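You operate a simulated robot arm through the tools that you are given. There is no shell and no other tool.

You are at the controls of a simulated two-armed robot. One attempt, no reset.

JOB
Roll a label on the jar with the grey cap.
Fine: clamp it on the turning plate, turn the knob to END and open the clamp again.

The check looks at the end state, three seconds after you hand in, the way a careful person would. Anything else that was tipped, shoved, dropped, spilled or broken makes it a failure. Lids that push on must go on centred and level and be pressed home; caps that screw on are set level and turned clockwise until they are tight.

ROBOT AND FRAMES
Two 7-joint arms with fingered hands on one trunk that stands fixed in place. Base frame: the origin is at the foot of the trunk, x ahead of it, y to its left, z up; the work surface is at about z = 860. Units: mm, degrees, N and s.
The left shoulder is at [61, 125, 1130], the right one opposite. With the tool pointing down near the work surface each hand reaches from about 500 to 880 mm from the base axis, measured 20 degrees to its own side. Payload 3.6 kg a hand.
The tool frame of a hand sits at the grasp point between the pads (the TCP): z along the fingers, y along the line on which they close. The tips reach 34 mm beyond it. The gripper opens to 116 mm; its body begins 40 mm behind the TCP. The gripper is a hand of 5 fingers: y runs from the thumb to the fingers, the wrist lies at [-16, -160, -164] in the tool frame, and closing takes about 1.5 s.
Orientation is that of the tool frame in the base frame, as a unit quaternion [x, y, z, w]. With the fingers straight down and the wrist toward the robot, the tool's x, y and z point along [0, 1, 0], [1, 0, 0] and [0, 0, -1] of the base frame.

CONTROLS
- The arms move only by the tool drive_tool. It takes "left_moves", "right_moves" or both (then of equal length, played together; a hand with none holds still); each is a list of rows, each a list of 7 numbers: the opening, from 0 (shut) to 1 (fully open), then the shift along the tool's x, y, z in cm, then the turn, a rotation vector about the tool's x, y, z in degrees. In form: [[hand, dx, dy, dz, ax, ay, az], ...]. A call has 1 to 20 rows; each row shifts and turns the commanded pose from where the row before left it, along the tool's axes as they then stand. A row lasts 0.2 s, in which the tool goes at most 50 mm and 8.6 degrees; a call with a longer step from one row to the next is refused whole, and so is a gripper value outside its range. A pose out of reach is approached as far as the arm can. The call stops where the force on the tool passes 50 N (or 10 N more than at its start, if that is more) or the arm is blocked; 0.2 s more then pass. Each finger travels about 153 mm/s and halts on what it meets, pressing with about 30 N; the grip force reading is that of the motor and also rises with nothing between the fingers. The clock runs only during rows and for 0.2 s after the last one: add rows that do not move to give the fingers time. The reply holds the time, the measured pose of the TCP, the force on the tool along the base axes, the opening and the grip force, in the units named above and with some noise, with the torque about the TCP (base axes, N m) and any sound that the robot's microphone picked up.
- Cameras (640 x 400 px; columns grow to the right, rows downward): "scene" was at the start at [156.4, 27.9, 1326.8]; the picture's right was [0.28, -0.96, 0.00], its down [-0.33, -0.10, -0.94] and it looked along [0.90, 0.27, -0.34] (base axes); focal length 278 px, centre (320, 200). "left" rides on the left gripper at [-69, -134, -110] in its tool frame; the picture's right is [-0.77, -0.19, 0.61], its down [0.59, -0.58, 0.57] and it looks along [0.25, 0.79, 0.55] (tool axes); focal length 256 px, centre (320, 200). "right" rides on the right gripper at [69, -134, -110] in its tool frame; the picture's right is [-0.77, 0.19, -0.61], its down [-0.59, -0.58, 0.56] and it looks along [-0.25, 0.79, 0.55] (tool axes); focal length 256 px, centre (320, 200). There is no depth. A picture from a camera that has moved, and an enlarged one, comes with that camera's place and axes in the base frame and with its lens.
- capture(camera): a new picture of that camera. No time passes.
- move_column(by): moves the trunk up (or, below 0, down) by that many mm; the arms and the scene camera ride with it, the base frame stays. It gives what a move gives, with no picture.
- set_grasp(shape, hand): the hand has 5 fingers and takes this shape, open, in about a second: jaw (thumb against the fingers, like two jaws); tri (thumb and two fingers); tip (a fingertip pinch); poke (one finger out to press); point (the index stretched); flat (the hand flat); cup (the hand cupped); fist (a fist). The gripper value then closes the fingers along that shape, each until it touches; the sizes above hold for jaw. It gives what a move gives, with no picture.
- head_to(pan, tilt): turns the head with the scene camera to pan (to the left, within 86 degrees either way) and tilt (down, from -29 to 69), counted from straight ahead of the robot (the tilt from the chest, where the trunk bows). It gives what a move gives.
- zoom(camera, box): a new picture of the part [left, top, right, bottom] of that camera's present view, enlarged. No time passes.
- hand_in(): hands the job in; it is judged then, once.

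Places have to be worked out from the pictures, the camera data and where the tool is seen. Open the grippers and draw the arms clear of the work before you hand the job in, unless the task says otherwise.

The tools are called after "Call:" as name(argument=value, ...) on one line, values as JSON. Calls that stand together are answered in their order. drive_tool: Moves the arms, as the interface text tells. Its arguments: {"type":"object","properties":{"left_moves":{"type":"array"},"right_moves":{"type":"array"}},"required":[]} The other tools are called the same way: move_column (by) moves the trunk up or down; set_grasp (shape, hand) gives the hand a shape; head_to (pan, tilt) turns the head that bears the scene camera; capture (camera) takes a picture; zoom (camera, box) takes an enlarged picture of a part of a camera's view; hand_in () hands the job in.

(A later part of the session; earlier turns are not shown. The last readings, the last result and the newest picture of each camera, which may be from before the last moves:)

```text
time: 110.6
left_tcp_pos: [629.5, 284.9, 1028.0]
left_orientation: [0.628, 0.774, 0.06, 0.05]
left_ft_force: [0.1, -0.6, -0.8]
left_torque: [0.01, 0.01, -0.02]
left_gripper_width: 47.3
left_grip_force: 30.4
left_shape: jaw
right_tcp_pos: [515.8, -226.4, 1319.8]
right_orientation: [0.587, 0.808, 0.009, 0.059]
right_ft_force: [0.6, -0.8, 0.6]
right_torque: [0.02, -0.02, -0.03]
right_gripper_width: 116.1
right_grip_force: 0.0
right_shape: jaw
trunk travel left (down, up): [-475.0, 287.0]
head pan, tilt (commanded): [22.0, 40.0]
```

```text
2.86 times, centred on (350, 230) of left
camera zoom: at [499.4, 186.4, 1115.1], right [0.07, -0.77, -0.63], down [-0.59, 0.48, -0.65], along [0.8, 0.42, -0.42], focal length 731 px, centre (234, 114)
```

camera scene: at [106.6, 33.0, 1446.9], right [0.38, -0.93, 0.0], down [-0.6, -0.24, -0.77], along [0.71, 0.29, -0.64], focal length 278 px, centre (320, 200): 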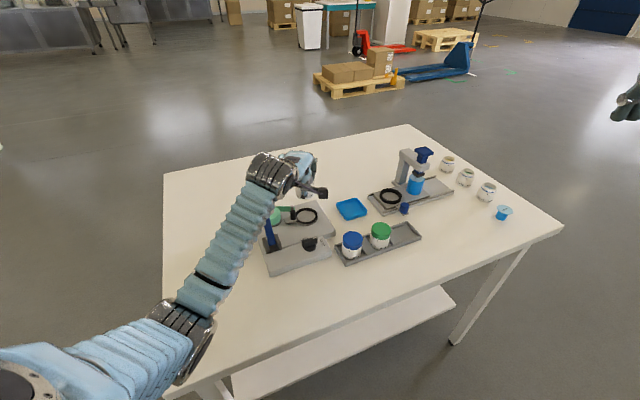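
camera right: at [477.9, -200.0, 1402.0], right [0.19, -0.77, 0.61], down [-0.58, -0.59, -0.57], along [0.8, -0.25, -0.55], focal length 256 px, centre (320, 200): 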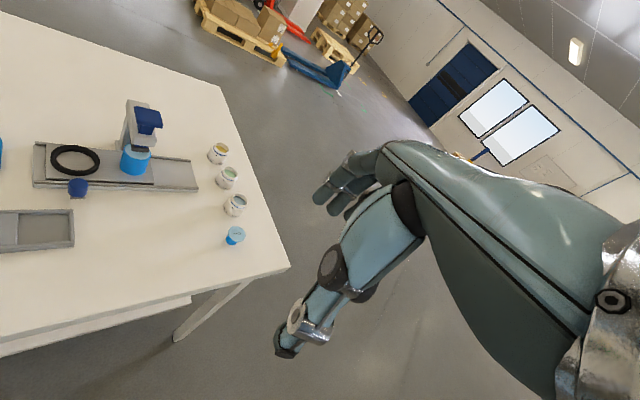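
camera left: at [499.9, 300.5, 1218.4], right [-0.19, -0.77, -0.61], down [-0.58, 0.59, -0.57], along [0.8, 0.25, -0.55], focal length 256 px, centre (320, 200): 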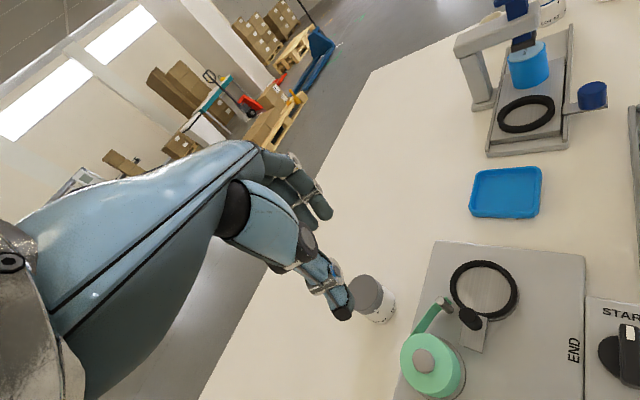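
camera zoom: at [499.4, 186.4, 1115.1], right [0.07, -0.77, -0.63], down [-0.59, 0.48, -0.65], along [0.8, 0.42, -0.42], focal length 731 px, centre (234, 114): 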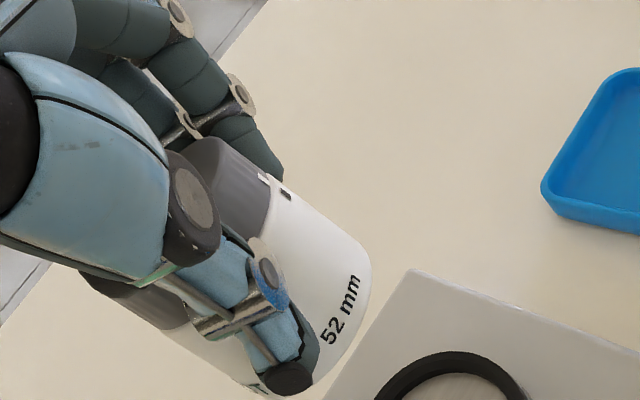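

Call:
zoom(camera="scene", box=[275, 160, 339, 210])

Call:
head_to(pan=22, tilt=60)

Call:
capture(camera="scene")

```text
8.00 times, centred on (307, 185) of scene
camera zoom: at [106.6, 33.0, 1446.9], right [0.38, -0.93, 0.0], down [-0.6, -0.24, -0.77], along [0.71, 0.29, -0.64], focal length 2227 px, centre (424, 320)
```

zoom: 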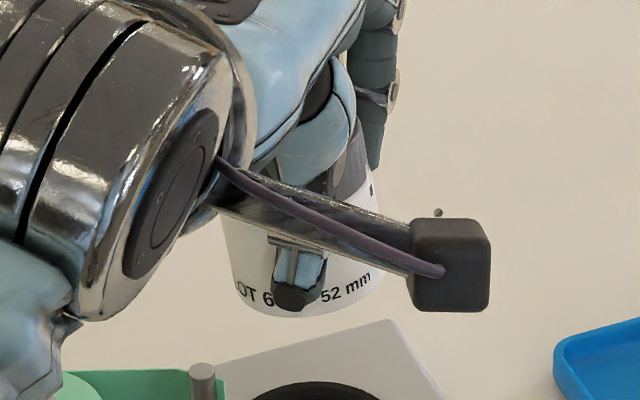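

```text
time: 111.4
left_tcp_pos: [630.0, 285.4, 1027.0]
left_orientation: [0.627, 0.775, 0.061, 0.05]
left_ft_force: [0.7, -0.3, -0.8]
left_torque: [0.02, 0.03, -0.03]
left_gripper_width: 46.9
left_grip_force: 30.2
left_shape: jaw
right_tcp_pos: [515.6, -226.8, 1318.8]
right_orientation: [0.588, 0.807, 0.009, 0.059]
right_ft_force: [0.0, -0.3, 0.3]
right_torque: [-0.01, 0.05, 0.01]
right_gripper_width: 116.1
right_grip_force: 0.1
right_shape: jaw
trunk travel left (down, up): [-475.0, 287.0]
head pan, tilt (commanded): [22.0, 60.0]
```

```text
taken
camera scene: at [89.6, 26.0, 1420.2], right [0.38, -0.93, 0.0], down [-0.8, -0.32, -0.5], along [0.46, 0.19, -0.87], focal length 278 px, centre (320, 200)
```

scene: 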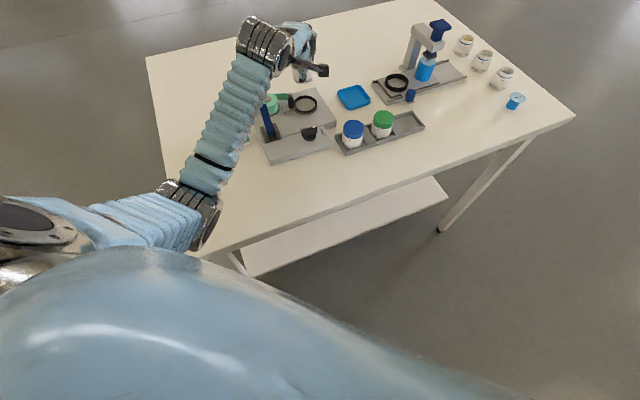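

The head view confirms a roll of about 6° (bottom toward −y). I rotate +6.5° about the tool's y axis and check again.

Call:
drive_tool(left_moves=[[0.42, 0, 0, 0, 0, 6.5, 0], [0.42, 0, 0, 0, 0, 0, 0], [0.42, 0, 0, 0, 0, 0, 0]])

Call:
zoom(camera="scene", box=[275, 50, 339, 100])

Call:
zoom(camera="left", box=[320, 180, 400, 250])

Call:
zoom(camera="left", box=[280, 160, 440, 320])

```text
time: 112.2
left_tcp_pos: [630.4, 284.1, 1026.0]
left_orientation: [0.623, 0.777, 0.096, 0.006]
left_ft_force: [-0.6, 0.4, -1.6]
left_torque: [0.0, 0.02, -0.01]
left_gripper_width: 46.6
left_grip_force: 30.0
left_shape: jaw
right_tcp_pos: [514.7, -227.0, 1322.0]
right_orientation: [0.587, 0.807, 0.008, 0.059]
right_ft_force: [0.6, -0.8, 0.4]
right_torque: [0.01, 0.0, -0.01]
right_gripper_width: 115.8
right_grip_force: 0.1
right_shape: jaw
trunk travel left (down, up): [-475.0, 287.0]
head pan, tilt (commanded): [22.0, 60.0]
```

```text
8.00 times, centred on (307, 75) of scene
camera zoom: at [89.6, 25.8, 1420.1], right [0.37, -0.93, 0.0], down [-0.8, -0.32, -0.5], along [0.46, 0.19, -0.87], focal length 2227 px, centre (424, 1200)
```

zoom: 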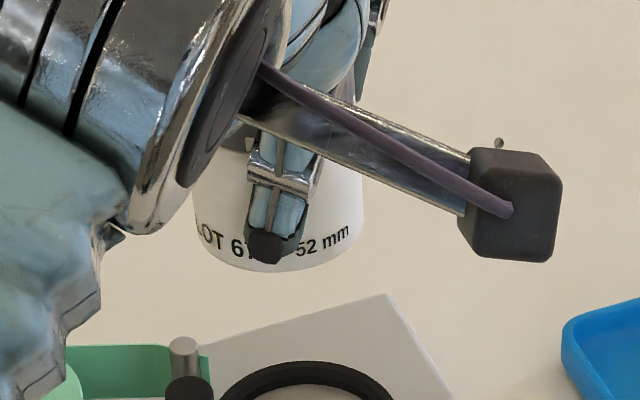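

```text
5.71 times, centred on (360, 215) of left
camera zoom: at [502.7, 174.6, 1106.4], right [0.07, -0.7, -0.71], down [-0.62, 0.53, -0.58], along [0.78, 0.48, -0.39], focal length 1463 px, centre (91, 114)
```

zoom: 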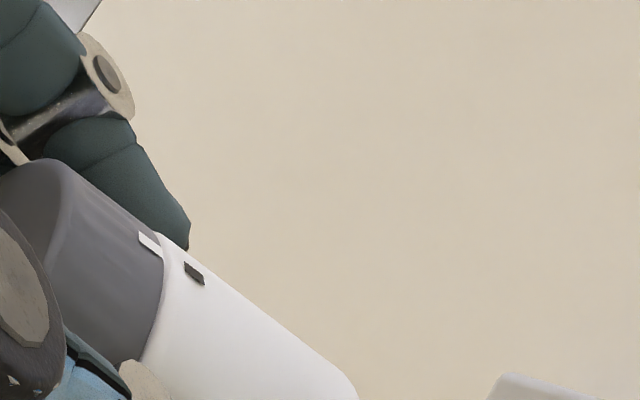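

```text
2.50 times, centred on (360, 240) of left
camera zoom: at [502.7, 174.6, 1106.4], right [0.07, -0.7, -0.71], down [-0.62, 0.53, -0.58], along [0.78, 0.48, -0.39], focal length 640 px, centre (220, 100)
```

zoom: 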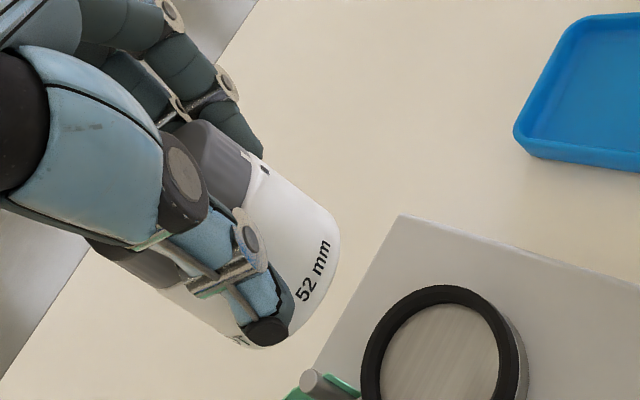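

Now the jar's edges match the vertical in both views. I estimate its bottom centre at about (645, 295, 970), so I shift −8/−6 mm and lower it to roughly 12 mm above the ring.

Call:
drive_tool(left_moves=[[0.42, -0.42, -0.9, -0.19, 0, 0, 0], [0.42, -0.213, -0.303, 1.9, 0, 0, 0], [0.42, -0.213, -0.303, 1.9, 0, 0, 0], [0.42, -0.213, -0.303, 1.9, 0, 0, 0], [0.42, 0, 0, 0, 0, 0, 0], [0.42, 0, 0, 0, 0, 0, 0]])

Call:
zoom(camera="scene", box=[275, 70, 339, 120])

Call:
zoom(camera="left", box=[300, 200, 428, 320])

Call:
capture(camera="scene")

```text
time: 113.6
left_tcp_pos: [622.8, 278.6, 968.8]
left_orientation: [0.623, 0.776, 0.096, 0.006]
left_ft_force: [0.3, 0.1, -1.5]
left_torque: [-0.01, 0.01, -0.01]
left_gripper_width: 46.9
left_grip_force: 29.9
left_shape: jaw
right_tcp_pos: [514.1, -227.7, 1319.8]
right_orientation: [0.587, 0.808, 0.01, 0.059]
right_ft_force: [-0.7, 0.1, 0.6]
right_torque: [-0.02, -0.01, -0.01]
right_gripper_width: 116.2
right_grip_force: 0.0
right_shape: jaw
trunk travel left (down, up): [-475.0, 287.0]
head pan, tilt (commanded): [22.0, 60.0]
```

```text
8.00 times, centred on (307, 95) of scene
camera zoom: at [89.6, 26.0, 1420.1], right [0.38, -0.93, 0.0], down [-0.8, -0.32, -0.5], along [0.46, 0.19, -0.87], focal length 2227 px, centre (424, 1040)
```

zoom: 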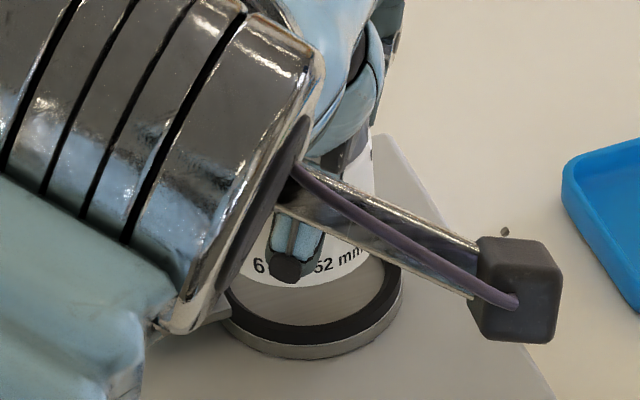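

```text
3.33 times, centred on (364, 260) of left
camera zoom: at [495.3, 168.6, 1047.7], right [0.07, -0.7, -0.71], down [-0.62, 0.53, -0.58], along [0.78, 0.48, -0.39], focal length 853 px, centre (173, 0)
```

zoom: 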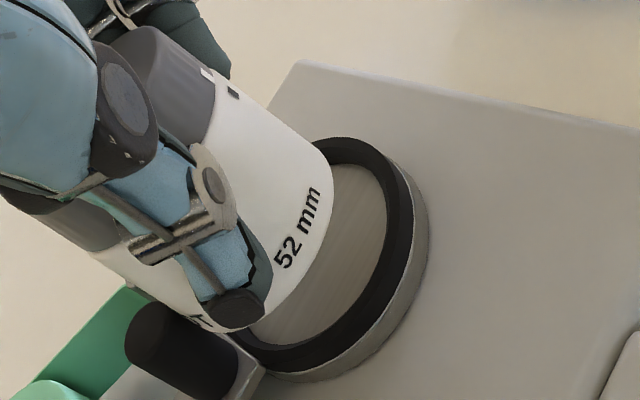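

```text
taken
camera scene: at [89.6, 26.0, 1420.1], right [0.38, -0.93, 0.0], down [-0.8, -0.32, -0.5], along [0.46, 0.19, -0.87], focal length 278 px, centre (320, 200)
```

scene: 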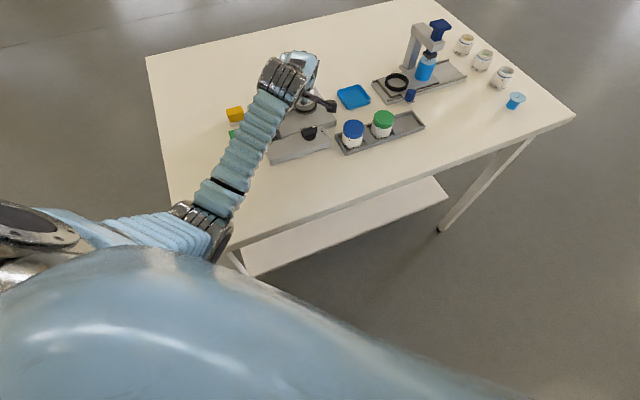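

The head view is now blocked by the hand, so I rely on the wrist camera. I zoom into the jar bottom and ring there.

Call:
zoom(camera="left", box=[340, 230, 420, 300])

Call:
zoom(camera="left", box=[300, 240, 380, 310])

```text
5.71 times, centred on (380, 265) of left
camera zoom: at [495.3, 168.6, 1047.7], right [0.07, -0.7, -0.71], down [-0.62, 0.53, -0.58], along [0.78, 0.48, -0.39], focal length 1463 px, centre (-23, -171)
```

zoom: 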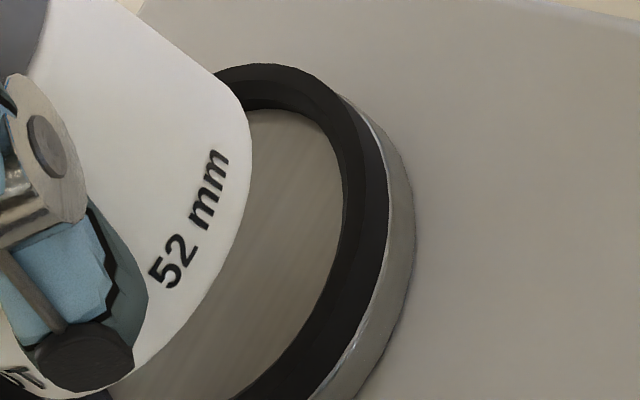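

```text
5.71 times, centred on (340, 275) of left
camera zoom: at [495.3, 168.6, 1047.7], right [0.07, -0.7, -0.71], down [-0.62, 0.53, -0.58], along [0.78, 0.48, -0.39], focal length 1463 px, centre (206, -229)
```

zoom: 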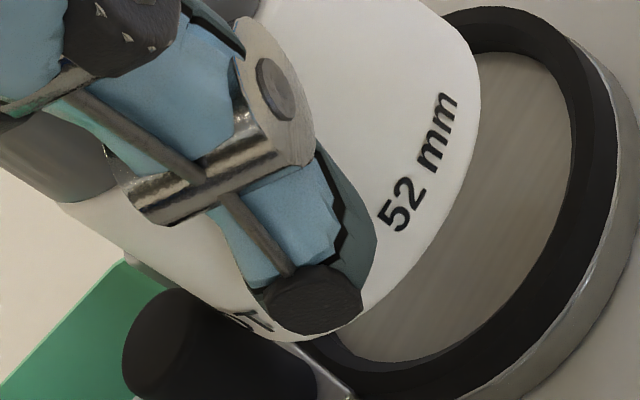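

Fitting the jar's bottom edge in both cameras puts its centre about 6–7 mm short in x. I shift forward 6.5 mm, lower 12 mm to just above the ring, and compare directly with the ring edge.

Call:
drive_tool(left_moves=[[0.42, -0.09, 0.62, 0.08, 0, 0, 0], [0.42, -0.11, -0.09, 0.59, 0, 0, 0], [0.42, -0.11, -0.09, 0.59, 0, 0, 0], [0.42, 0, 0, 0, 0, 0, 0], [0.42, 0, 0, 0, 0, 0, 0]])

Call:
zoom(camera="left", box=[340, 230, 420, 300])

Call:
zoom(camera="left", box=[310, 240, 390, 310])

Call:
zoom(camera="scene", box=[285, 85, 333, 125])

```text
time: 114.8
left_tcp_pos: [628.0, 278.7, 955.6]
left_orientation: [0.623, 0.776, 0.097, 0.006]
left_ft_force: [0.2, -1.1, -1.1]
left_torque: [-0.03, 0.02, -0.02]
left_gripper_width: 46.9
left_grip_force: 29.7
left_shape: jaw
right_tcp_pos: [515.0, -227.1, 1319.2]
right_orientation: [0.587, 0.808, 0.01, 0.06]
right_ft_force: [-0.2, -0.2, 0.8]
right_torque: [0.0, -0.03, 0.04]
right_gripper_width: 116.0
right_grip_force: 0.0
right_shape: jaw
trunk travel left (down, up): [-475.0, 287.0]
head pan, tilt (commanded): [22.0, 60.0]
```

```text
5.71 times, centred on (380, 265) of left
camera zoom: at [501.6, 169.0, 1035.6], right [0.07, -0.7, -0.71], down [-0.62, 0.53, -0.58], along [0.78, 0.48, -0.39], focal length 1463 px, centre (-23, -171)
```

zoom: 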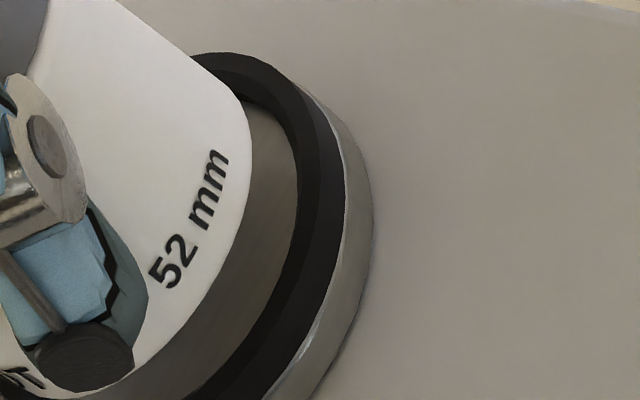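

```text
5.71 times, centred on (350, 275) of left
camera zoom: at [501.6, 169.0, 1035.6], right [0.07, -0.7, -0.71], down [-0.62, 0.53, -0.58], along [0.78, 0.48, -0.39], focal length 1463 px, centre (149, -229)
```

zoom: 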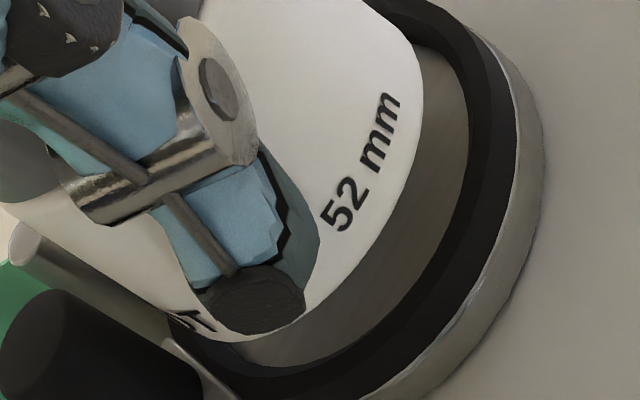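

```text
10.00 times, centred on (309, 105) of scene
camera zoom: at [89.6, 26.0, 1420.1], right [0.38, -0.93, 0.0], down [-0.8, -0.32, -0.5], along [0.46, 0.19, -0.87], focal length 2784 px, centre (430, 1150)
```

zoom: 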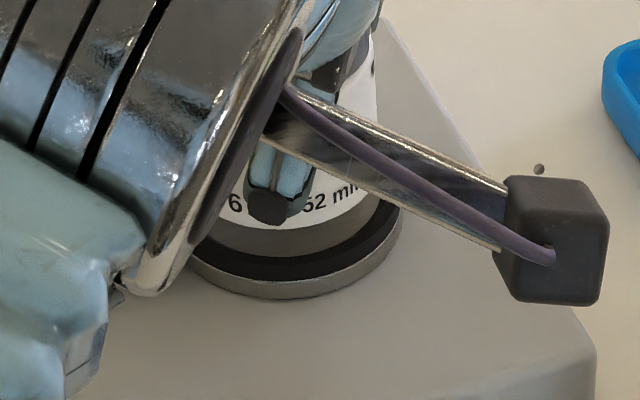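

Comparing the jar's edge with the ring's inner edge, the jar needs about +1.7 mm in x and −0.9 mm in y. I apply that and lower 5 mm.

Call:
drive_tool(left_moves=[[0.42, -0.13, 0.146, 0.009, 0, 0, 0], [0.42, -0.05, -0.08, 0.49, 0, 0, 0], [0.42, 0, 0, 0, 0, 0, 0], [0.42, 0, 0, 0, 0, 0, 0]])

Call:
zoom(camera="left", box=[340, 230, 420, 300])

Call:
zoom(camera="left", box=[310, 240, 390, 310])

```text
time: 115.8
left_tcp_pos: [629.6, 279.1, 951.3]
left_orientation: [0.623, 0.776, 0.096, 0.006]
left_ft_force: [-0.6, -0.2, -1.2]
left_torque: [-0.01, 0.0, 0.01]
left_gripper_width: 47.1
left_grip_force: 30.0
left_shape: jaw
right_tcp_pos: [515.0, -227.2, 1319.1]
right_orientation: [0.586, 0.808, 0.01, 0.06]
right_ft_force: [-0.3, -0.3, 0.7]
right_torque: [-0.01, 0.0, 0.01]
right_gripper_width: 116.2
right_grip_force: 0.1
right_shape: jaw
trunk travel left (down, up): [-475.0, 287.0]
head pan, tilt (commanded): [22.0, 60.0]
```

```text
5.71 times, centred on (380, 265) of left
camera zoom: at [502.5, 169.3, 1030.7], right [0.07, -0.7, -0.71], down [-0.62, 0.53, -0.58], along [0.78, 0.48, -0.39], focal length 1463 px, centre (-23, -171)
```

zoom: 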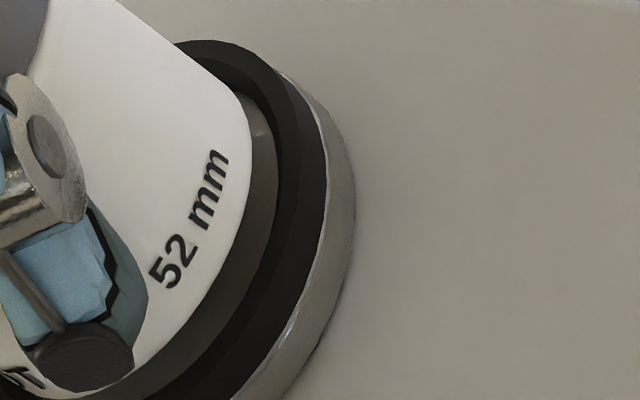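

```text
5.71 times, centred on (350, 275) of left
camera zoom: at [502.5, 169.3, 1030.7], right [0.07, -0.7, -0.71], down [-0.62, 0.53, -0.58], along [0.78, 0.48, -0.39], focal length 1463 px, centre (149, -229)
```

zoom: 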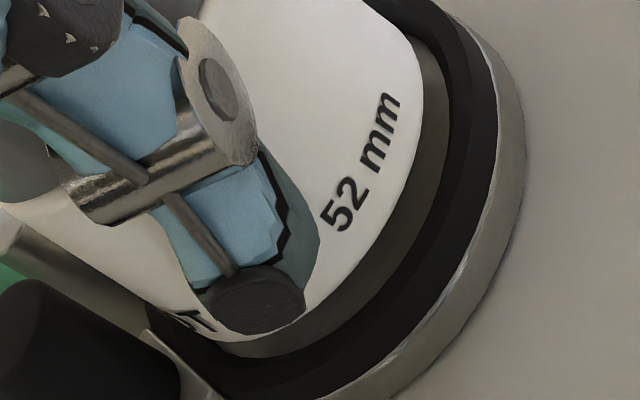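

Close now: the gap is a bit larger on the −y side. I shift −1 mm in y, +0.5 mm in x, and lower 3 mm into the ring opening.

Call:
drive_tool(left_moves=[[0.42, -0.11, 0.03, -0.008, 0, 0, 0], [0.42, -0.033, -0.047, 0.295, 0, 0, 0], [0.42, 0, 0, 0, 0, 0, 0], [0.42, 0, 0, 0, 0, 0, 0]])

Call:
zoom(camera="left", box=[340, 230, 420, 300])

Call:
zoom(camera="left", box=[310, 240, 390, 310])

```text
time: 116.8
left_tcp_pos: [630.6, 279.7, 949.6]
left_orientation: [0.623, 0.776, 0.096, 0.006]
left_ft_force: [0.1, 0.3, 0.1]
left_torque: [-0.01, 0.0, -0.02]
left_gripper_width: 47.1
left_grip_force: 30.4
left_shape: jaw
right_tcp_pos: [514.3, -226.3, 1318.5]
right_orientation: [0.587, 0.807, 0.01, 0.059]
right_ft_force: [-0.8, -0.1, -0.1]
right_torque: [0.0, -0.03, 0.0]
right_gripper_width: 115.9
right_grip_force: 0.0
right_shape: jaw
trunk travel left (down, up): [-475.0, 287.0]
head pan, tilt (commanded): [22.0, 60.0]
```

```text
5.71 times, centred on (380, 265) of left
camera zoom: at [502.4, 167.7, 1028.5], right [0.07, -0.7, -0.71], down [-0.62, 0.53, -0.58], along [0.78, 0.48, -0.39], focal length 1463 px, centre (-23, -171)
```

zoom: 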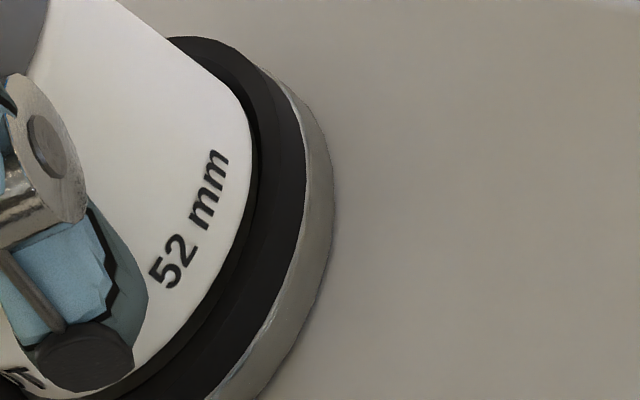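

```text
5.71 times, centred on (350, 275) of left
camera zoom: at [502.4, 167.7, 1028.5], right [0.07, -0.7, -0.71], down [-0.62, 0.53, -0.58], along [0.78, 0.48, -0.39], focal length 1463 px, centre (149, -229)
```

zoom: 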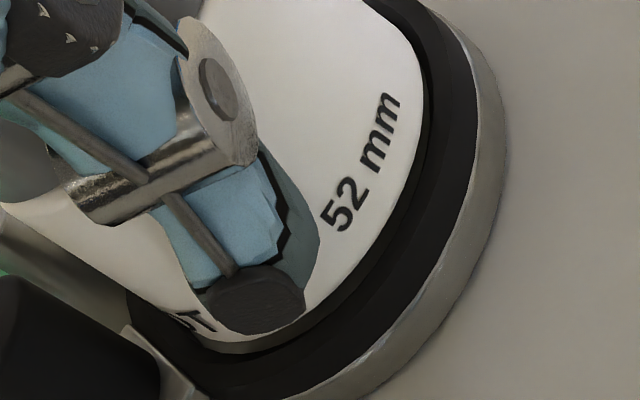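

The gap looks uniform all around now. I lower in 1 mm steps and watch the force.

Call:
drive_tool(left_moves=[[0.42, -0.011, -0.016, 0.098, 0, 0, 0], [0.42, -0.011, -0.016, 0.098, 0, 0, 0], [0.42, 0, 0, 0, 0, 0, 0]])

Call:
zoom(camera="left", box=[310, 240, 390, 310])

```text
time: 117.6
left_tcp_pos: [631.0, 278.1, 947.2]
left_orientation: [0.624, 0.776, 0.096, 0.007]
left_ft_force: [0.8, 1.6, 1.1]
left_torque: [0.03, -0.02, 0.01]
left_gripper_width: 46.7
left_grip_force: 29.6
left_shape: jaw
right_tcp_pos: [514.8, -226.2, 1318.9]
right_orientation: [0.587, 0.807, 0.01, 0.06]
right_ft_force: [-0.4, 0.6, -0.3]
right_torque: [0.01, 0.0, 0.01]
right_gripper_width: 116.0
right_grip_force: 0.1
right_shape: jaw
trunk travel left (down, up): [-475.0, 287.0]
head pan, tilt (commanded): [22.0, 60.0]
```

```text
5.71 times, centred on (350, 275) of left
camera zoom: at [502.5, 167.5, 1026.3], right [0.07, -0.7, -0.71], down [-0.62, 0.53, -0.58], along [0.78, 0.48, -0.39], focal length 1463 px, centre (149, -229)
```

zoom: 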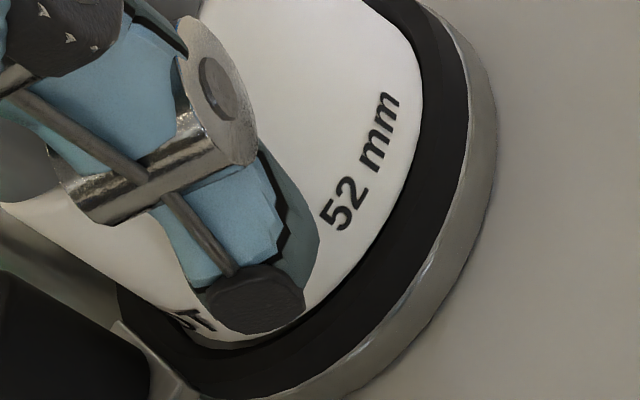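

A slight side force (+y) shows the jar brushing the ring on the −y side. I ease 0.4 mm in +y and lower 2 mm more.

Call:
drive_tool(left_moves=[[0.42, 0.04, 0.01, 0, 0, 0, 0], [0.42, -0.011, -0.016, 0.098, 0, 0, 0], [0.42, -0.011, -0.016, 0.098, 0, 0, 0], [0.42, 0, 0, 0, 0, 0, 0]])

Call:
zoom(camera="left", box=[310, 240, 390, 310])

```text
time: 118.6
left_tcp_pos: [630.9, 277.6, 946.2]
left_orientation: [0.623, 0.776, 0.098, 0.007]
left_ft_force: [1.0, 2.9, 4.5]
left_torque: [0.06, -0.08, -0.01]
left_gripper_width: 46.9
left_grip_force: 30.2
left_shape: jaw
right_tcp_pos: [514.8, -226.1, 1320.1]
right_orientation: [0.587, 0.807, 0.009, 0.059]
right_ft_force: [0.3, -0.2, -0.4]
right_torque: [0.01, 0.0, 0.0]
right_gripper_width: 115.7
right_grip_force: 0.1
right_shape: jaw
trunk travel left (down, up): [-475.0, 287.0]
head pan, tilt (commanded): [22.0, 60.0]
```

```text
5.71 times, centred on (350, 275) of left
camera zoom: at [502.7, 168.1, 1025.0], right [0.07, -0.7, -0.71], down [-0.62, 0.53, -0.58], along [0.79, 0.48, -0.39], focal length 1463 px, centre (149, -229)
```

zoom: 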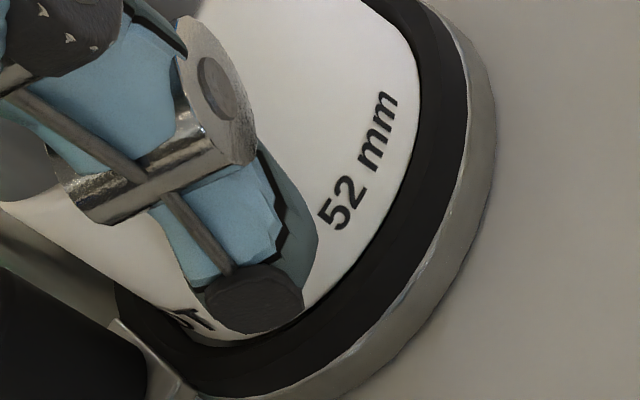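

Now about 3 mm inside the ring, with a side force of 3 N from the −y wall. I move +1 mm in y to relieve it and continue down 2 mm.

Call:
drive_tool(left_moves=[[0.42, 0.1, 0.02, 0.0, 0, 0, 0], [0.42, 0, 0, 0, 0, 0, 0], [0.42, -0.011, -0.016, 0.098, 0, 0, 0], [0.42, -0.011, -0.016, 0.098, 0, 0, 0], [0.42, 0, 0, 0, 0, 0, 0]])

Call:
zoom(camera="left", box=[310, 240, 390, 310])

```text
time: 119.8
left_tcp_pos: [629.8, 278.0, 944.4]
left_orientation: [0.623, 0.776, 0.098, 0.007]
left_ft_force: [0.9, 2.0, 16.4]
left_torque: [0.24, -0.25, 0.02]
left_gripper_width: 46.8
left_grip_force: 30.3
left_shape: jaw
right_tcp_pos: [512.7, -227.3, 1321.2]
right_orientation: [0.586, 0.808, 0.01, 0.06]
right_ft_force: [-0.5, -0.1, 0.2]
right_torque: [-0.02, -0.01, -0.01]
right_gripper_width: 115.8
right_grip_force: 0.0
right_shape: jaw
trunk travel left (down, up): [-475.0, 287.0]
head pan, tilt (commanded): [22.0, 60.0]
```

```text
5.71 times, centred on (350, 275) of left
camera zoom: at [502.0, 168.0, 1023.6], right [0.07, -0.7, -0.71], down [-0.61, 0.53, -0.58], along [0.79, 0.48, -0.39], focal length 1463 px, centre (149, -229)
```

zoom: 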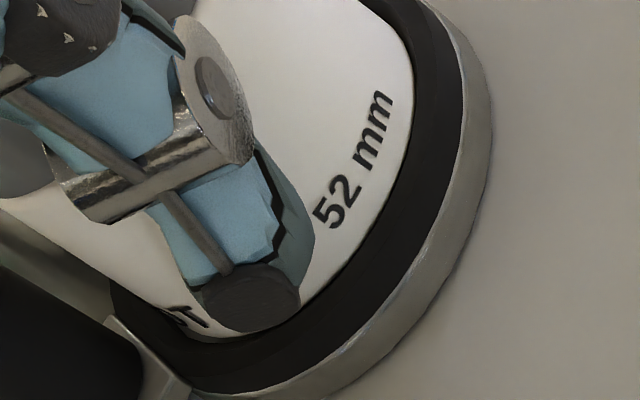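

Firm contact at 16 N with the bottom at about seat height: the jar is in the ring. I relieve the pressure slightly and open the fingers gradually.

Call:
drive_tool(left_moves=[[0.42, 0.008, 0.012, -0.08, 0, 0, 0], [0.45, 0, 0, 0, 0, 0, 0], [0.48, 0, 0, 0, 0, 0, 0], [0.5, 0, 0, 0, 0, 0, 0], [0.53, 0, 0, 0, 0, 0, 0], [0.56, 0, 0, 0, 0, 0, 0], [0.6, 0, 0, 0, 0, 0, 0], [0.6, 0, 0, 0, 0, 0, 0]])

Call:
zoom(camera="left", box=[280, 180, 420, 310])

Call:
zoom(camera="scene", box=[275, 75, 339, 125])

```text
time: 121.6
left_tcp_pos: [630.3, 279.7, 942.2]
left_orientation: [0.623, 0.777, 0.096, 0.006]
left_ft_force: [-0.2, -0.1, 0.3]
left_torque: [0.02, -0.03, -0.02]
left_gripper_width: 69.1
left_grip_force: 0.0
left_shape: jaw
right_tcp_pos: [514.2, -227.7, 1318.9]
right_orientation: [0.587, 0.808, 0.009, 0.059]
right_ft_force: [-0.3, 0.1, -1.3]
right_torque: [0.03, 0.01, 0.02]
right_gripper_width: 116.0
right_grip_force: 0.0
right_shape: jaw
trunk travel left (down, up): [-475.0, 287.0]
head pan, tilt (commanded): [22.0, 60.0]
```

```text
3.08 times, centred on (350, 245) of left
camera zoom: at [502.8, 168.9, 1022.3], right [0.07, -0.7, -0.71], down [-0.62, 0.53, -0.58], along [0.78, 0.48, -0.39], focal length 788 px, centre (228, 62)
```

zoom: 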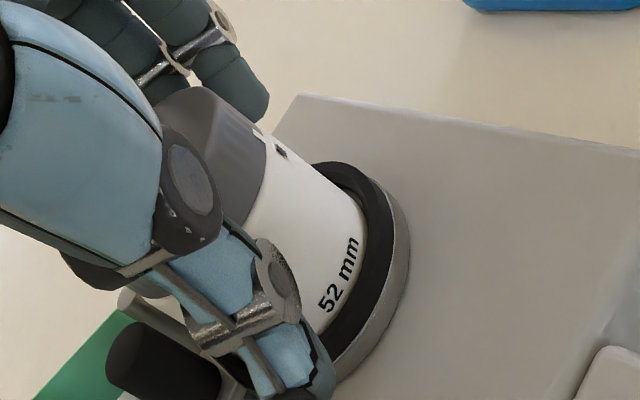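

```text
8.00 times, centred on (307, 100) of scene
camera zoom: at [89.4, 25.9, 1420.2], right [0.38, -0.93, 0.0], down [-0.8, -0.32, -0.5], along [0.46, 0.19, -0.87], focal length 2227 px, centre (424, 1000)
```

zoom: 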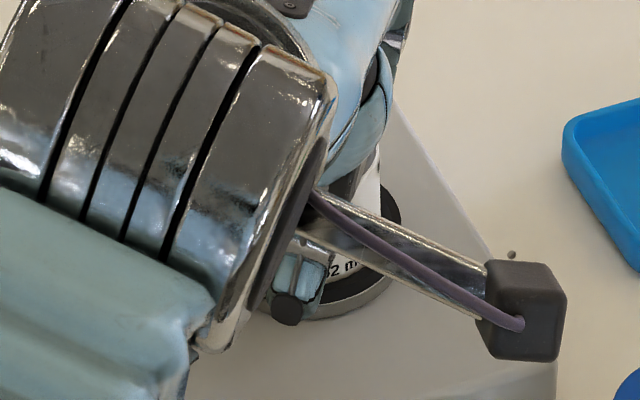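

The jar stands in the ring by itself. I open a bit more and raise the hand straight up slowly.

Call:
drive_tool(left_moves=[[0.68, 0, 0, 0, 0, 0, 0], [0.68, 0.06, 0.08, -0.49, 0, 0, 0], [0.68, 0.11, 0.157, -0.98, 0, 0, 0], [0.68, 0.11, 0.157, -0.98, 0, 0, 0], [0.68, 0.165, 0.235, -1.47, 0, 0, 0], [0.68, 0.22, 0.31, -1.97, 0, 0, 0], [0.68, 0.22, 0.31, -1.97, 0, 0, 0], [0.68, 0.33, 0.47, -2.95, 0, 0, 0], [0.68, 0, 0, 0, 0, 0, 0]])

Call:
capture(camera="left")

Call:
capture(camera="scene")

```text
time: 123.6
left_tcp_pos: [628.2, 278.1, 1055.0]
left_orientation: [0.623, 0.777, 0.096, 0.007]
left_ft_force: [-0.3, -0.2, -0.3]
left_torque: [-0.01, -0.01, -0.01]
left_gripper_width: 78.5
left_grip_force: 0.0
left_shape: jaw
right_tcp_pos: [514.4, -226.1, 1320.2]
right_orientation: [0.587, 0.807, 0.009, 0.06]
right_ft_force: [0.6, 0.7, -0.9]
right_torque: [-0.06, -0.02, 0.01]
right_gripper_width: 116.0
right_grip_force: 0.0
right_shape: jaw
trunk travel left (down, up): [-475.0, 287.0]
head pan, tilt (commanded): [22.0, 60.0]
```

```text
taken
camera left: at [501.1, 167.9, 1133.8], right [0.07, -0.7, -0.71], down [-0.62, 0.53, -0.58], along [0.78, 0.48, -0.39], focal length 256 px, centre (320, 200)
```

left: 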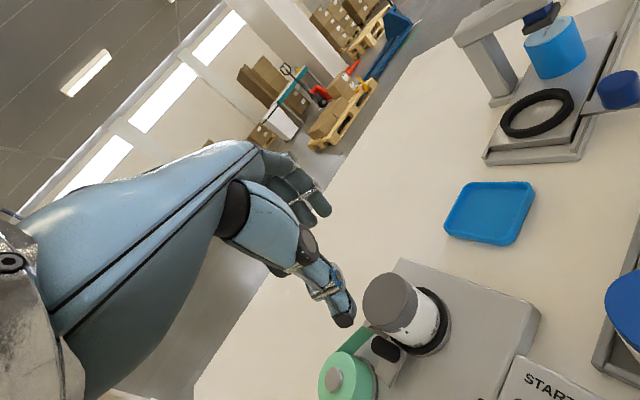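

```text
taken
camera scene: at [89.5, 26.0, 1420.1], right [0.38, -0.93, 0.0], down [-0.8, -0.32, -0.5], along [0.46, 0.19, -0.87], focal length 278 px, centre (320, 200)
```

scene: 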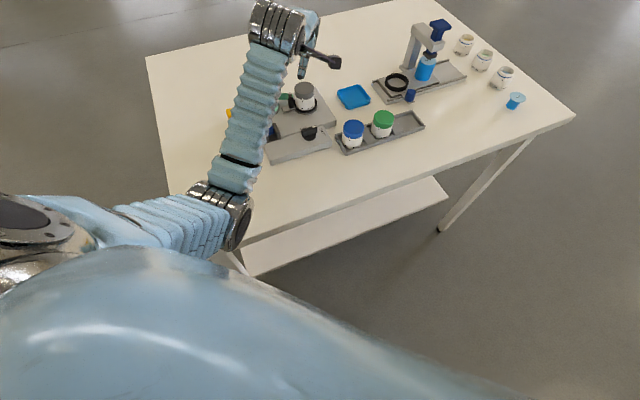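

The jar now stands on the turning plate. I zoom in to verify it is seated flat inside the ring.

Call:
zoom(camera="scene", box=[275, 75, 339, 125])

Call:
zoom(camera="left", box=[330, 250, 470, 370])

```text
8.00 times, centred on (307, 100) of scene
camera zoom: at [89.5, 26.0, 1420.1], right [0.38, -0.93, 0.0], down [-0.8, -0.32, -0.5], along [0.46, 0.19, -0.87], focal length 2227 px, centre (424, 1000)
```

zoom: 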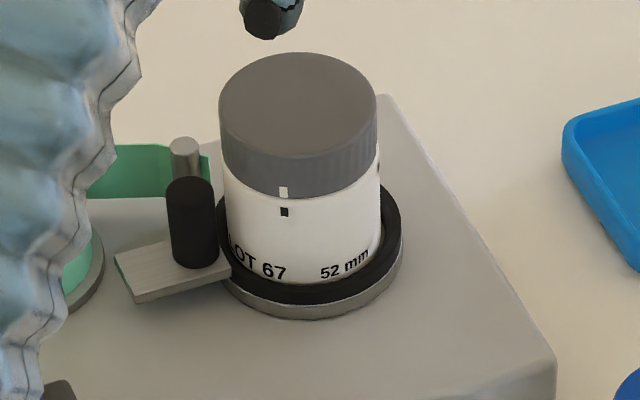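

```text
3.33 times, centred on (400, 310) of left
camera zoom: at [501.1, 167.9, 1133.8], right [0.07, -0.7, -0.71], down [-0.62, 0.53, -0.58], along [0.78, 0.48, -0.39], focal length 853 px, centre (53, -167)
```

zoom: 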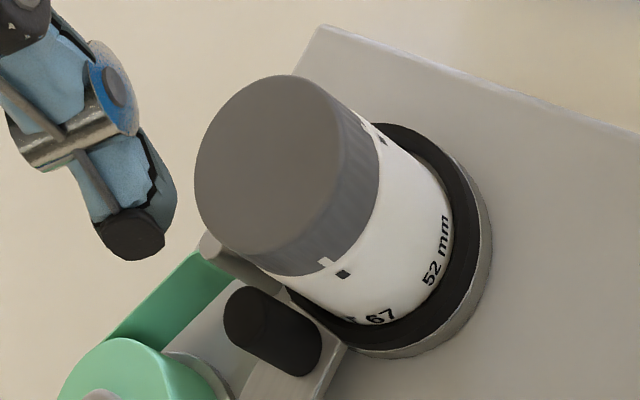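

The jar is seated level in the ring. Next is the clamp: I straighten the hand, yaw to 40°, and go above the lever tip.

Call:
drive_tool(left_moves=[[0.55, 0, 0, 0, 4.5, -3.2, 0.3], [0.55, 0, 0, 0, 4.5, -3.2, 0.3], [0.5, 0, 0, 0, 0, 0, -7], [0.45, 0, 0, 0, 0, 0, -7], [0.45, 0, 0, 0, 0, 0, -7], [0.45, 0, 0, 0, 0, 0, -7], [0.45, 2.87, -0.89, -0.63, 0, 0, 0], [0.45, 2.87, -0.89, -0.63, 0, 0, 0], [0.45, 2.87, -0.89, -0.63, 0, 0, 0], [0.45, 2.87, -0.89, -0.63, 0, 0, 0], [0.45, 0, 0, 0, 0, 0, 0], [0.45, 0, 0, 0, 0, 0, 0]])

Call:
head_to(pan=22, tilt=45)

Call:
capture(camera="scene")

Call:
zoom(camera="left", box=[280, 180, 480, 340])

```text
time: 126.2
left_tcp_pos: [529.3, 342.0, 1081.3]
left_orientation: [0.423, 0.906, 0.0, 0.0]
left_ft_force: [0.1, 0.0, 0.4]
left_torque: [0.0, -0.01, 0.0]
left_gripper_width: 52.4
left_grip_force: 0.1
left_shape: jaw
right_tcp_pos: [514.6, -227.1, 1318.5]
right_orientation: [0.586, 0.808, 0.009, 0.06]
right_ft_force: [0.5, -0.4, 0.2]
right_torque: [0.0, -0.02, 0.02]
right_gripper_width: 115.9
right_grip_force: 0.0
right_shape: jaw
trunk travel left (down, up): [-475.0, 287.0]
head pan, tilt (commanded): [22.0, 60.0]
```

```text
time: 127.0
left_tcp_pos: [529.3, 342.5, 1080.8]
left_orientation: [0.423, 0.906, 0.0, 0.0]
left_ft_force: [0.2, 0.3, 0.5]
left_torque: [-0.01, 0.01, -0.01]
left_gripper_width: 52.5
left_grip_force: 0.1
left_shape: jaw
right_tcp_pos: [515.4, -227.8, 1320.3]
right_orientation: [0.587, 0.807, 0.01, 0.059]
right_ft_force: [-0.7, -0.5, -0.3]
right_torque: [0.02, -0.02, 0.0]
right_gripper_width: 115.6
right_grip_force: 0.0
right_shape: jaw
trunk travel left (down, up): [-475.0, 287.0]
head pan, tilt (commanded): [22.0, 45.0]
```

```text
taken
camera scene: at [102.9, 31.4, 1439.6], right [0.37, -0.93, 0.0], down [-0.66, -0.27, -0.71], along [0.65, 0.27, -0.71], focal length 278 px, centre (320, 200)
```

scene: 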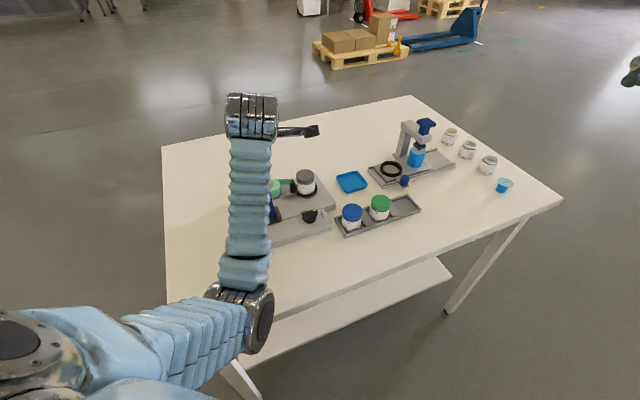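

```text
2.50 times, centred on (380, 260) of left
camera zoom: at [471.8, 203.0, 1191.0], right [0.35, -0.71, -0.61], down [-0.82, 0.08, -0.56], along [0.45, 0.7, -0.55], focal length 640 px, centre (170, 50)
```

zoom: 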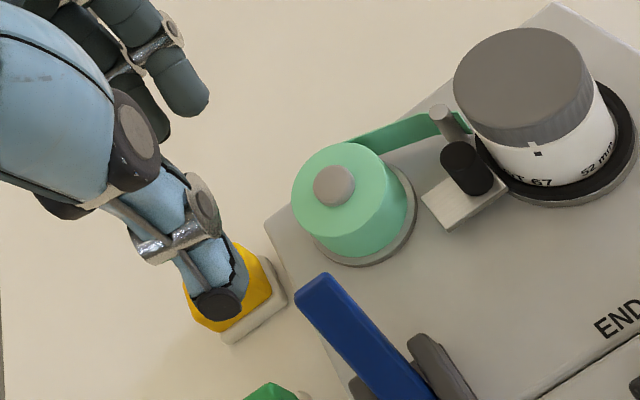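

The hand is above the open lever, same spot as where I let go before. I descend to straddle the lever again.

Call:
drive_tool(left_moves=[[0.45, 0.2, -0.05, 2.0, 0, 0, 0], [0.45, 0, 0, 2.5, 0, 0, 0], [0.45, 0, 0, 2.5, 0, 0, 0], [0.45, 0, 0, 2.0, 0, 0, 0], [0.45, 0, 0, 1.5, 0, 0, 0], [0.45, 0, 0, 1.3, 0, 0, 0], [0.45, 0, 0, 0, 0, 0, 0]])

Call:
zoom(camera="left", box=[260, 160, 420, 300])

```text
time: 128.6
left_tcp_pos: [526.3, 344.8, 960.8]
left_orientation: [0.423, 0.906, 0.0, 0.0]
left_ft_force: [0.1, 0.4, 0.0]
left_torque: [-0.02, -0.03, 0.0]
left_gripper_width: 52.3
left_grip_force: 0.1
left_shape: jaw
right_tcp_pos: [514.1, -226.8, 1319.2]
right_orientation: [0.586, 0.808, 0.009, 0.06]
right_ft_force: [-0.2, -0.5, -0.5]
right_torque: [0.02, 0.0, 0.02]
right_gripper_width: 115.9
right_grip_force: 0.2
right_shape: jaw
trunk travel left (down, up): [-475.0, 287.0]
head pan, tilt (commanded): [22.0, 45.0]
```

```text
2.86 times, centred on (340, 230) of left
camera zoom: at [469.2, 205.4, 1071.2], right [0.35, -0.71, -0.61], down [-0.82, 0.08, -0.56], along [0.45, 0.7, -0.55], focal length 731 px, centre (263, 114)
```

zoom: 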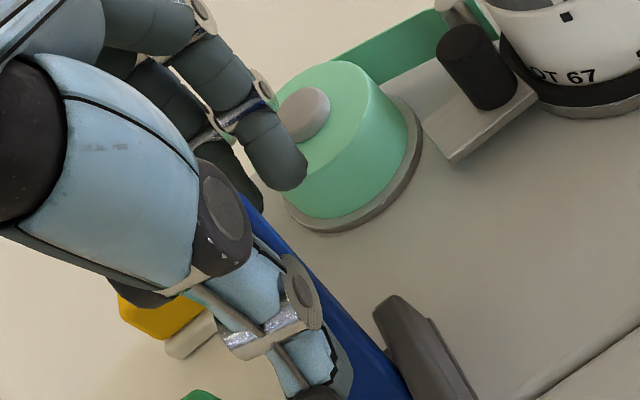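

The lever is between thumb and fingers. I close the fingers around it.

Call:
drive_tool(left_moves=[[0.35, 0, 0, 0, 0, 0, 0], [0.25, 0, 0, 0, 0, 0, 0], [0.18, 0, 0, 0, 0, 0, 0], [0.14, 0, 0, 0, 0, 0, 0], [0.12, 0, 0, 0, 0, 0, 0]])

Call:
zoom(camera="left", box=[260, 160, 420, 300])

```text
time: 129.8
left_tcp_pos: [526.4, 344.0, 960.7]
left_orientation: [0.424, 0.906, 0.0, 0.0]
left_ft_force: [-2.6, -2.9, 0.2]
left_torque: [-0.07, 0.09, -0.01]
left_gripper_width: 13.8
left_grip_force: 0.2
left_shape: jaw
right_tcp_pos: [514.7, -227.0, 1318.9]
right_orientation: [0.587, 0.808, 0.009, 0.059]
right_ft_force: [0.8, -0.2, -0.5]
right_torque: [0.01, 0.04, 0.03]
right_gripper_width: 115.8
right_grip_force: 0.1
right_shape: jaw
trunk travel left (down, up): [-475.0, 287.0]
head pan, tilt (commanded): [22.0, 45.0]
```

```text
2.86 times, centred on (340, 230) of left
camera zoom: at [469.0, 204.9, 1071.7], right [0.35, -0.71, -0.61], down [-0.82, 0.08, -0.57], along [0.45, 0.7, -0.55], focal length 731 px, centre (263, 114)
```

zoom: 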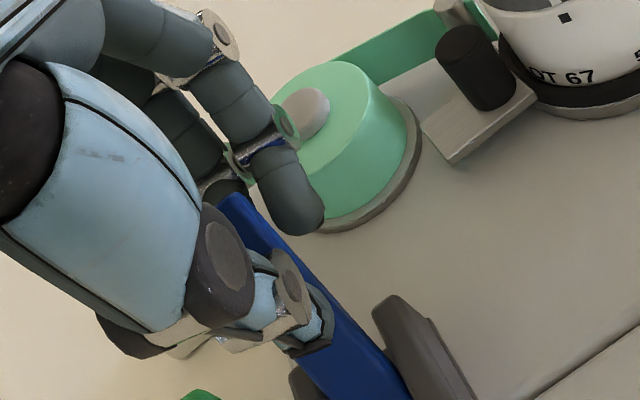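

Gripped. I pull the lever toward me (−v) along its arc in steps, watching force and the roller.

Call:
drive_tool(left_moves=[[0.12, 0, -0.5, -0.1, 0, 0, 0], [0.12, 0, -0.6, -0.2, 0, 0, 0], [0.12, 0, -0.7, -0.2, 0, 0, 0], [0.12, 0, -0.7, -0.1, 0, 0, 0], [0.12, 0, 0, 0, 0, 0, 0]])

Call:
zoom(camera="left", box=[260, 140, 420, 280])

```text
time: 131.0
left_tcp_pos: [507.7, 328.1, 967.9]
left_orientation: [0.423, 0.906, 0.0, 0.0]
left_ft_force: [-0.5, -0.1, 0.6]
left_torque: [0.01, -0.07, 0.04]
left_gripper_width: 14.3
left_grip_force: 0.0
left_shape: jaw
right_tcp_pos: [514.6, -225.9, 1319.9]
right_orientation: [0.587, 0.807, 0.01, 0.06]
right_ft_force: [-0.2, 1.2, 0.0]
right_torque: [0.0, -0.02, 0.01]
right_gripper_width: 115.7
right_grip_force: 0.0
right_shape: jaw
trunk travel left (down, up): [-475.0, 287.0]
head pan, tilt (commanded): [22.0, 45.0]
```

```text
2.86 times, centred on (340, 210) of left
camera zoom: at [450.7, 189.5, 1077.2], right [0.35, -0.71, -0.61], down [-0.82, 0.08, -0.56], along [0.45, 0.7, -0.55], focal length 731 px, centre (263, 171)
```

zoom: 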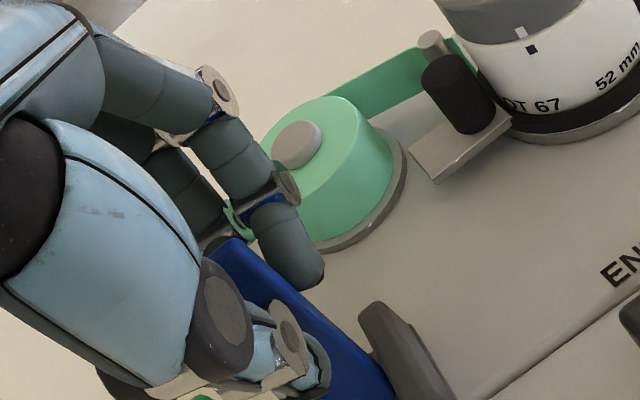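

It follows freely and the roller is moving toward the jar. I continue.

Call:
drive_tool(left_moves=[[0.12, 0, -0.7, 0, 0, 0, 0], [0.12, 0, -0.7, 0, 0, 0, 0], [0.12, 0, -0.6, 0, 0, 0, 0], [0.12, 0, 0, 0, 0, 0, 0]])

Call:
zoom(camera="left", box=[260, 140, 420, 280])

```text
time: 132.0
left_tcp_pos: [492.0, 316.0, 967.0]
left_orientation: [0.424, 0.906, 0.0, 0.0]
left_ft_force: [-0.2, 0.1, -0.3]
left_torque: [-0.02, -0.02, -0.04]
left_gripper_width: 13.8
left_grip_force: 0.1
left_shape: jaw
right_tcp_pos: [514.3, -228.4, 1319.4]
right_orientation: [0.586, 0.808, 0.01, 0.06]
right_ft_force: [0.2, 0.3, 0.2]
right_torque: [-0.03, 0.0, -0.02]
right_gripper_width: 115.9
right_grip_force: 0.1
right_shape: jaw
trunk travel left (down, up): [-475.0, 287.0]
head pan, tilt (commanded): [22.0, 45.0]
```

```text
2.86 times, centred on (340, 210) of left
camera zoom: at [434.5, 176.7, 1077.4], right [0.35, -0.71, -0.61], down [-0.82, 0.08, -0.56], along [0.45, 0.7, -0.55], focal length 731 px, centre (263, 171)
```

zoom: 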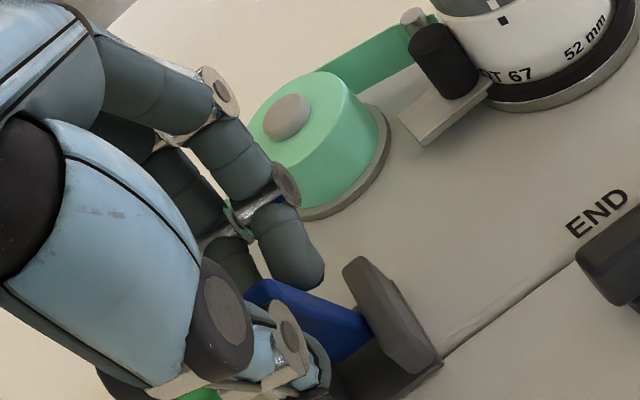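

Past upright now; still no resistance. I keep pulling in smaller steps.

Call:
drive_tool(left_moves=[[0.12, 0, -0.6, 0, 0, 0, 0], [0.12, 0, -0.5, 0.05, 0, 0, 0], [0.12, 0, -0.5, 0.1, 0, 0, 0], [0.12, 0, 0, 0, 0, 0, 0]])

Call:
zoom(camera="left", box=[260, 120, 460, 280])

```text
time: 133.0
left_tcp_pos: [487.0, 315.1, 979.2]
left_orientation: [0.424, 0.906, 0.018, 0.004]
left_ft_force: [0.4, -0.1, -0.5]
left_torque: [0.0, 0.01, 0.0]
left_gripper_width: 14.0
left_grip_force: 0.1
left_shape: jaw
right_tcp_pos: [514.6, -227.0, 1319.0]
right_orientation: [0.587, 0.807, 0.009, 0.06]
right_ft_force: [-0.2, 0.6, -0.4]
right_torque: [0.0, 0.0, -0.02]
right_gripper_width: 115.8
right_grip_force: 0.0
right_shape: jaw
trunk travel left (down, up): [-475.0, 287.0]
head pan, tilt (commanded): [22.0, 45.0]
```

```text
2.50 times, centred on (360, 200) of left
camera zoom: at [426.8, 173.9, 1083.4], right [0.36, -0.69, -0.62], down [-0.81, 0.1, -0.58], along [0.46, 0.72, -0.52], focal length 640 px, centre (220, 200)
```

zoom: 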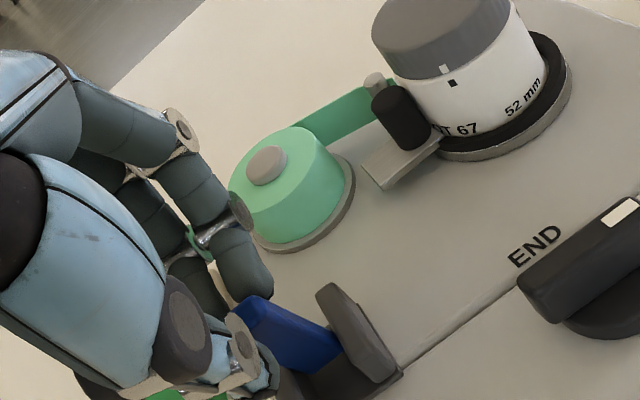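

The hand did not fully follow the command although the tool feels no force, so the arm itself is limited here. I look at the arm's posture before doing more.

Call:
capture(camera="scene")

Call:
capture(camera="right")

```text
taken
camera scene: at [102.9, 31.4, 1439.6], right [0.38, -0.93, 0.0], down [-0.66, -0.27, -0.71], along [0.66, 0.27, -0.71], focal length 278 px, centre (320, 200)
```

scene: 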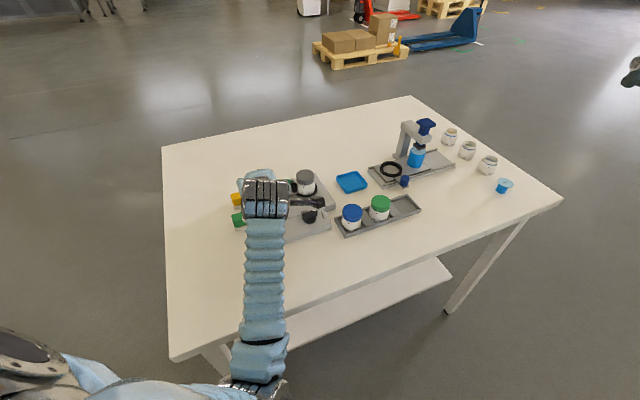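

```text
taken
camera right: at [353.9, -196.6, 1411.4], right [0.35, -0.64, 0.69], down [-0.31, -0.77, -0.56], along [0.89, -0.02, -0.46], focal length 256 px, centre (320, 200)
```

right: 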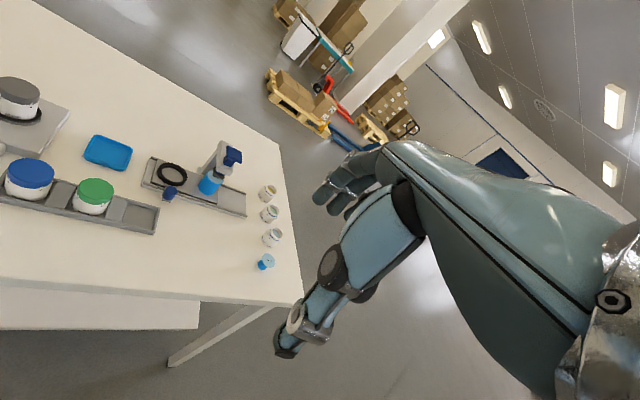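

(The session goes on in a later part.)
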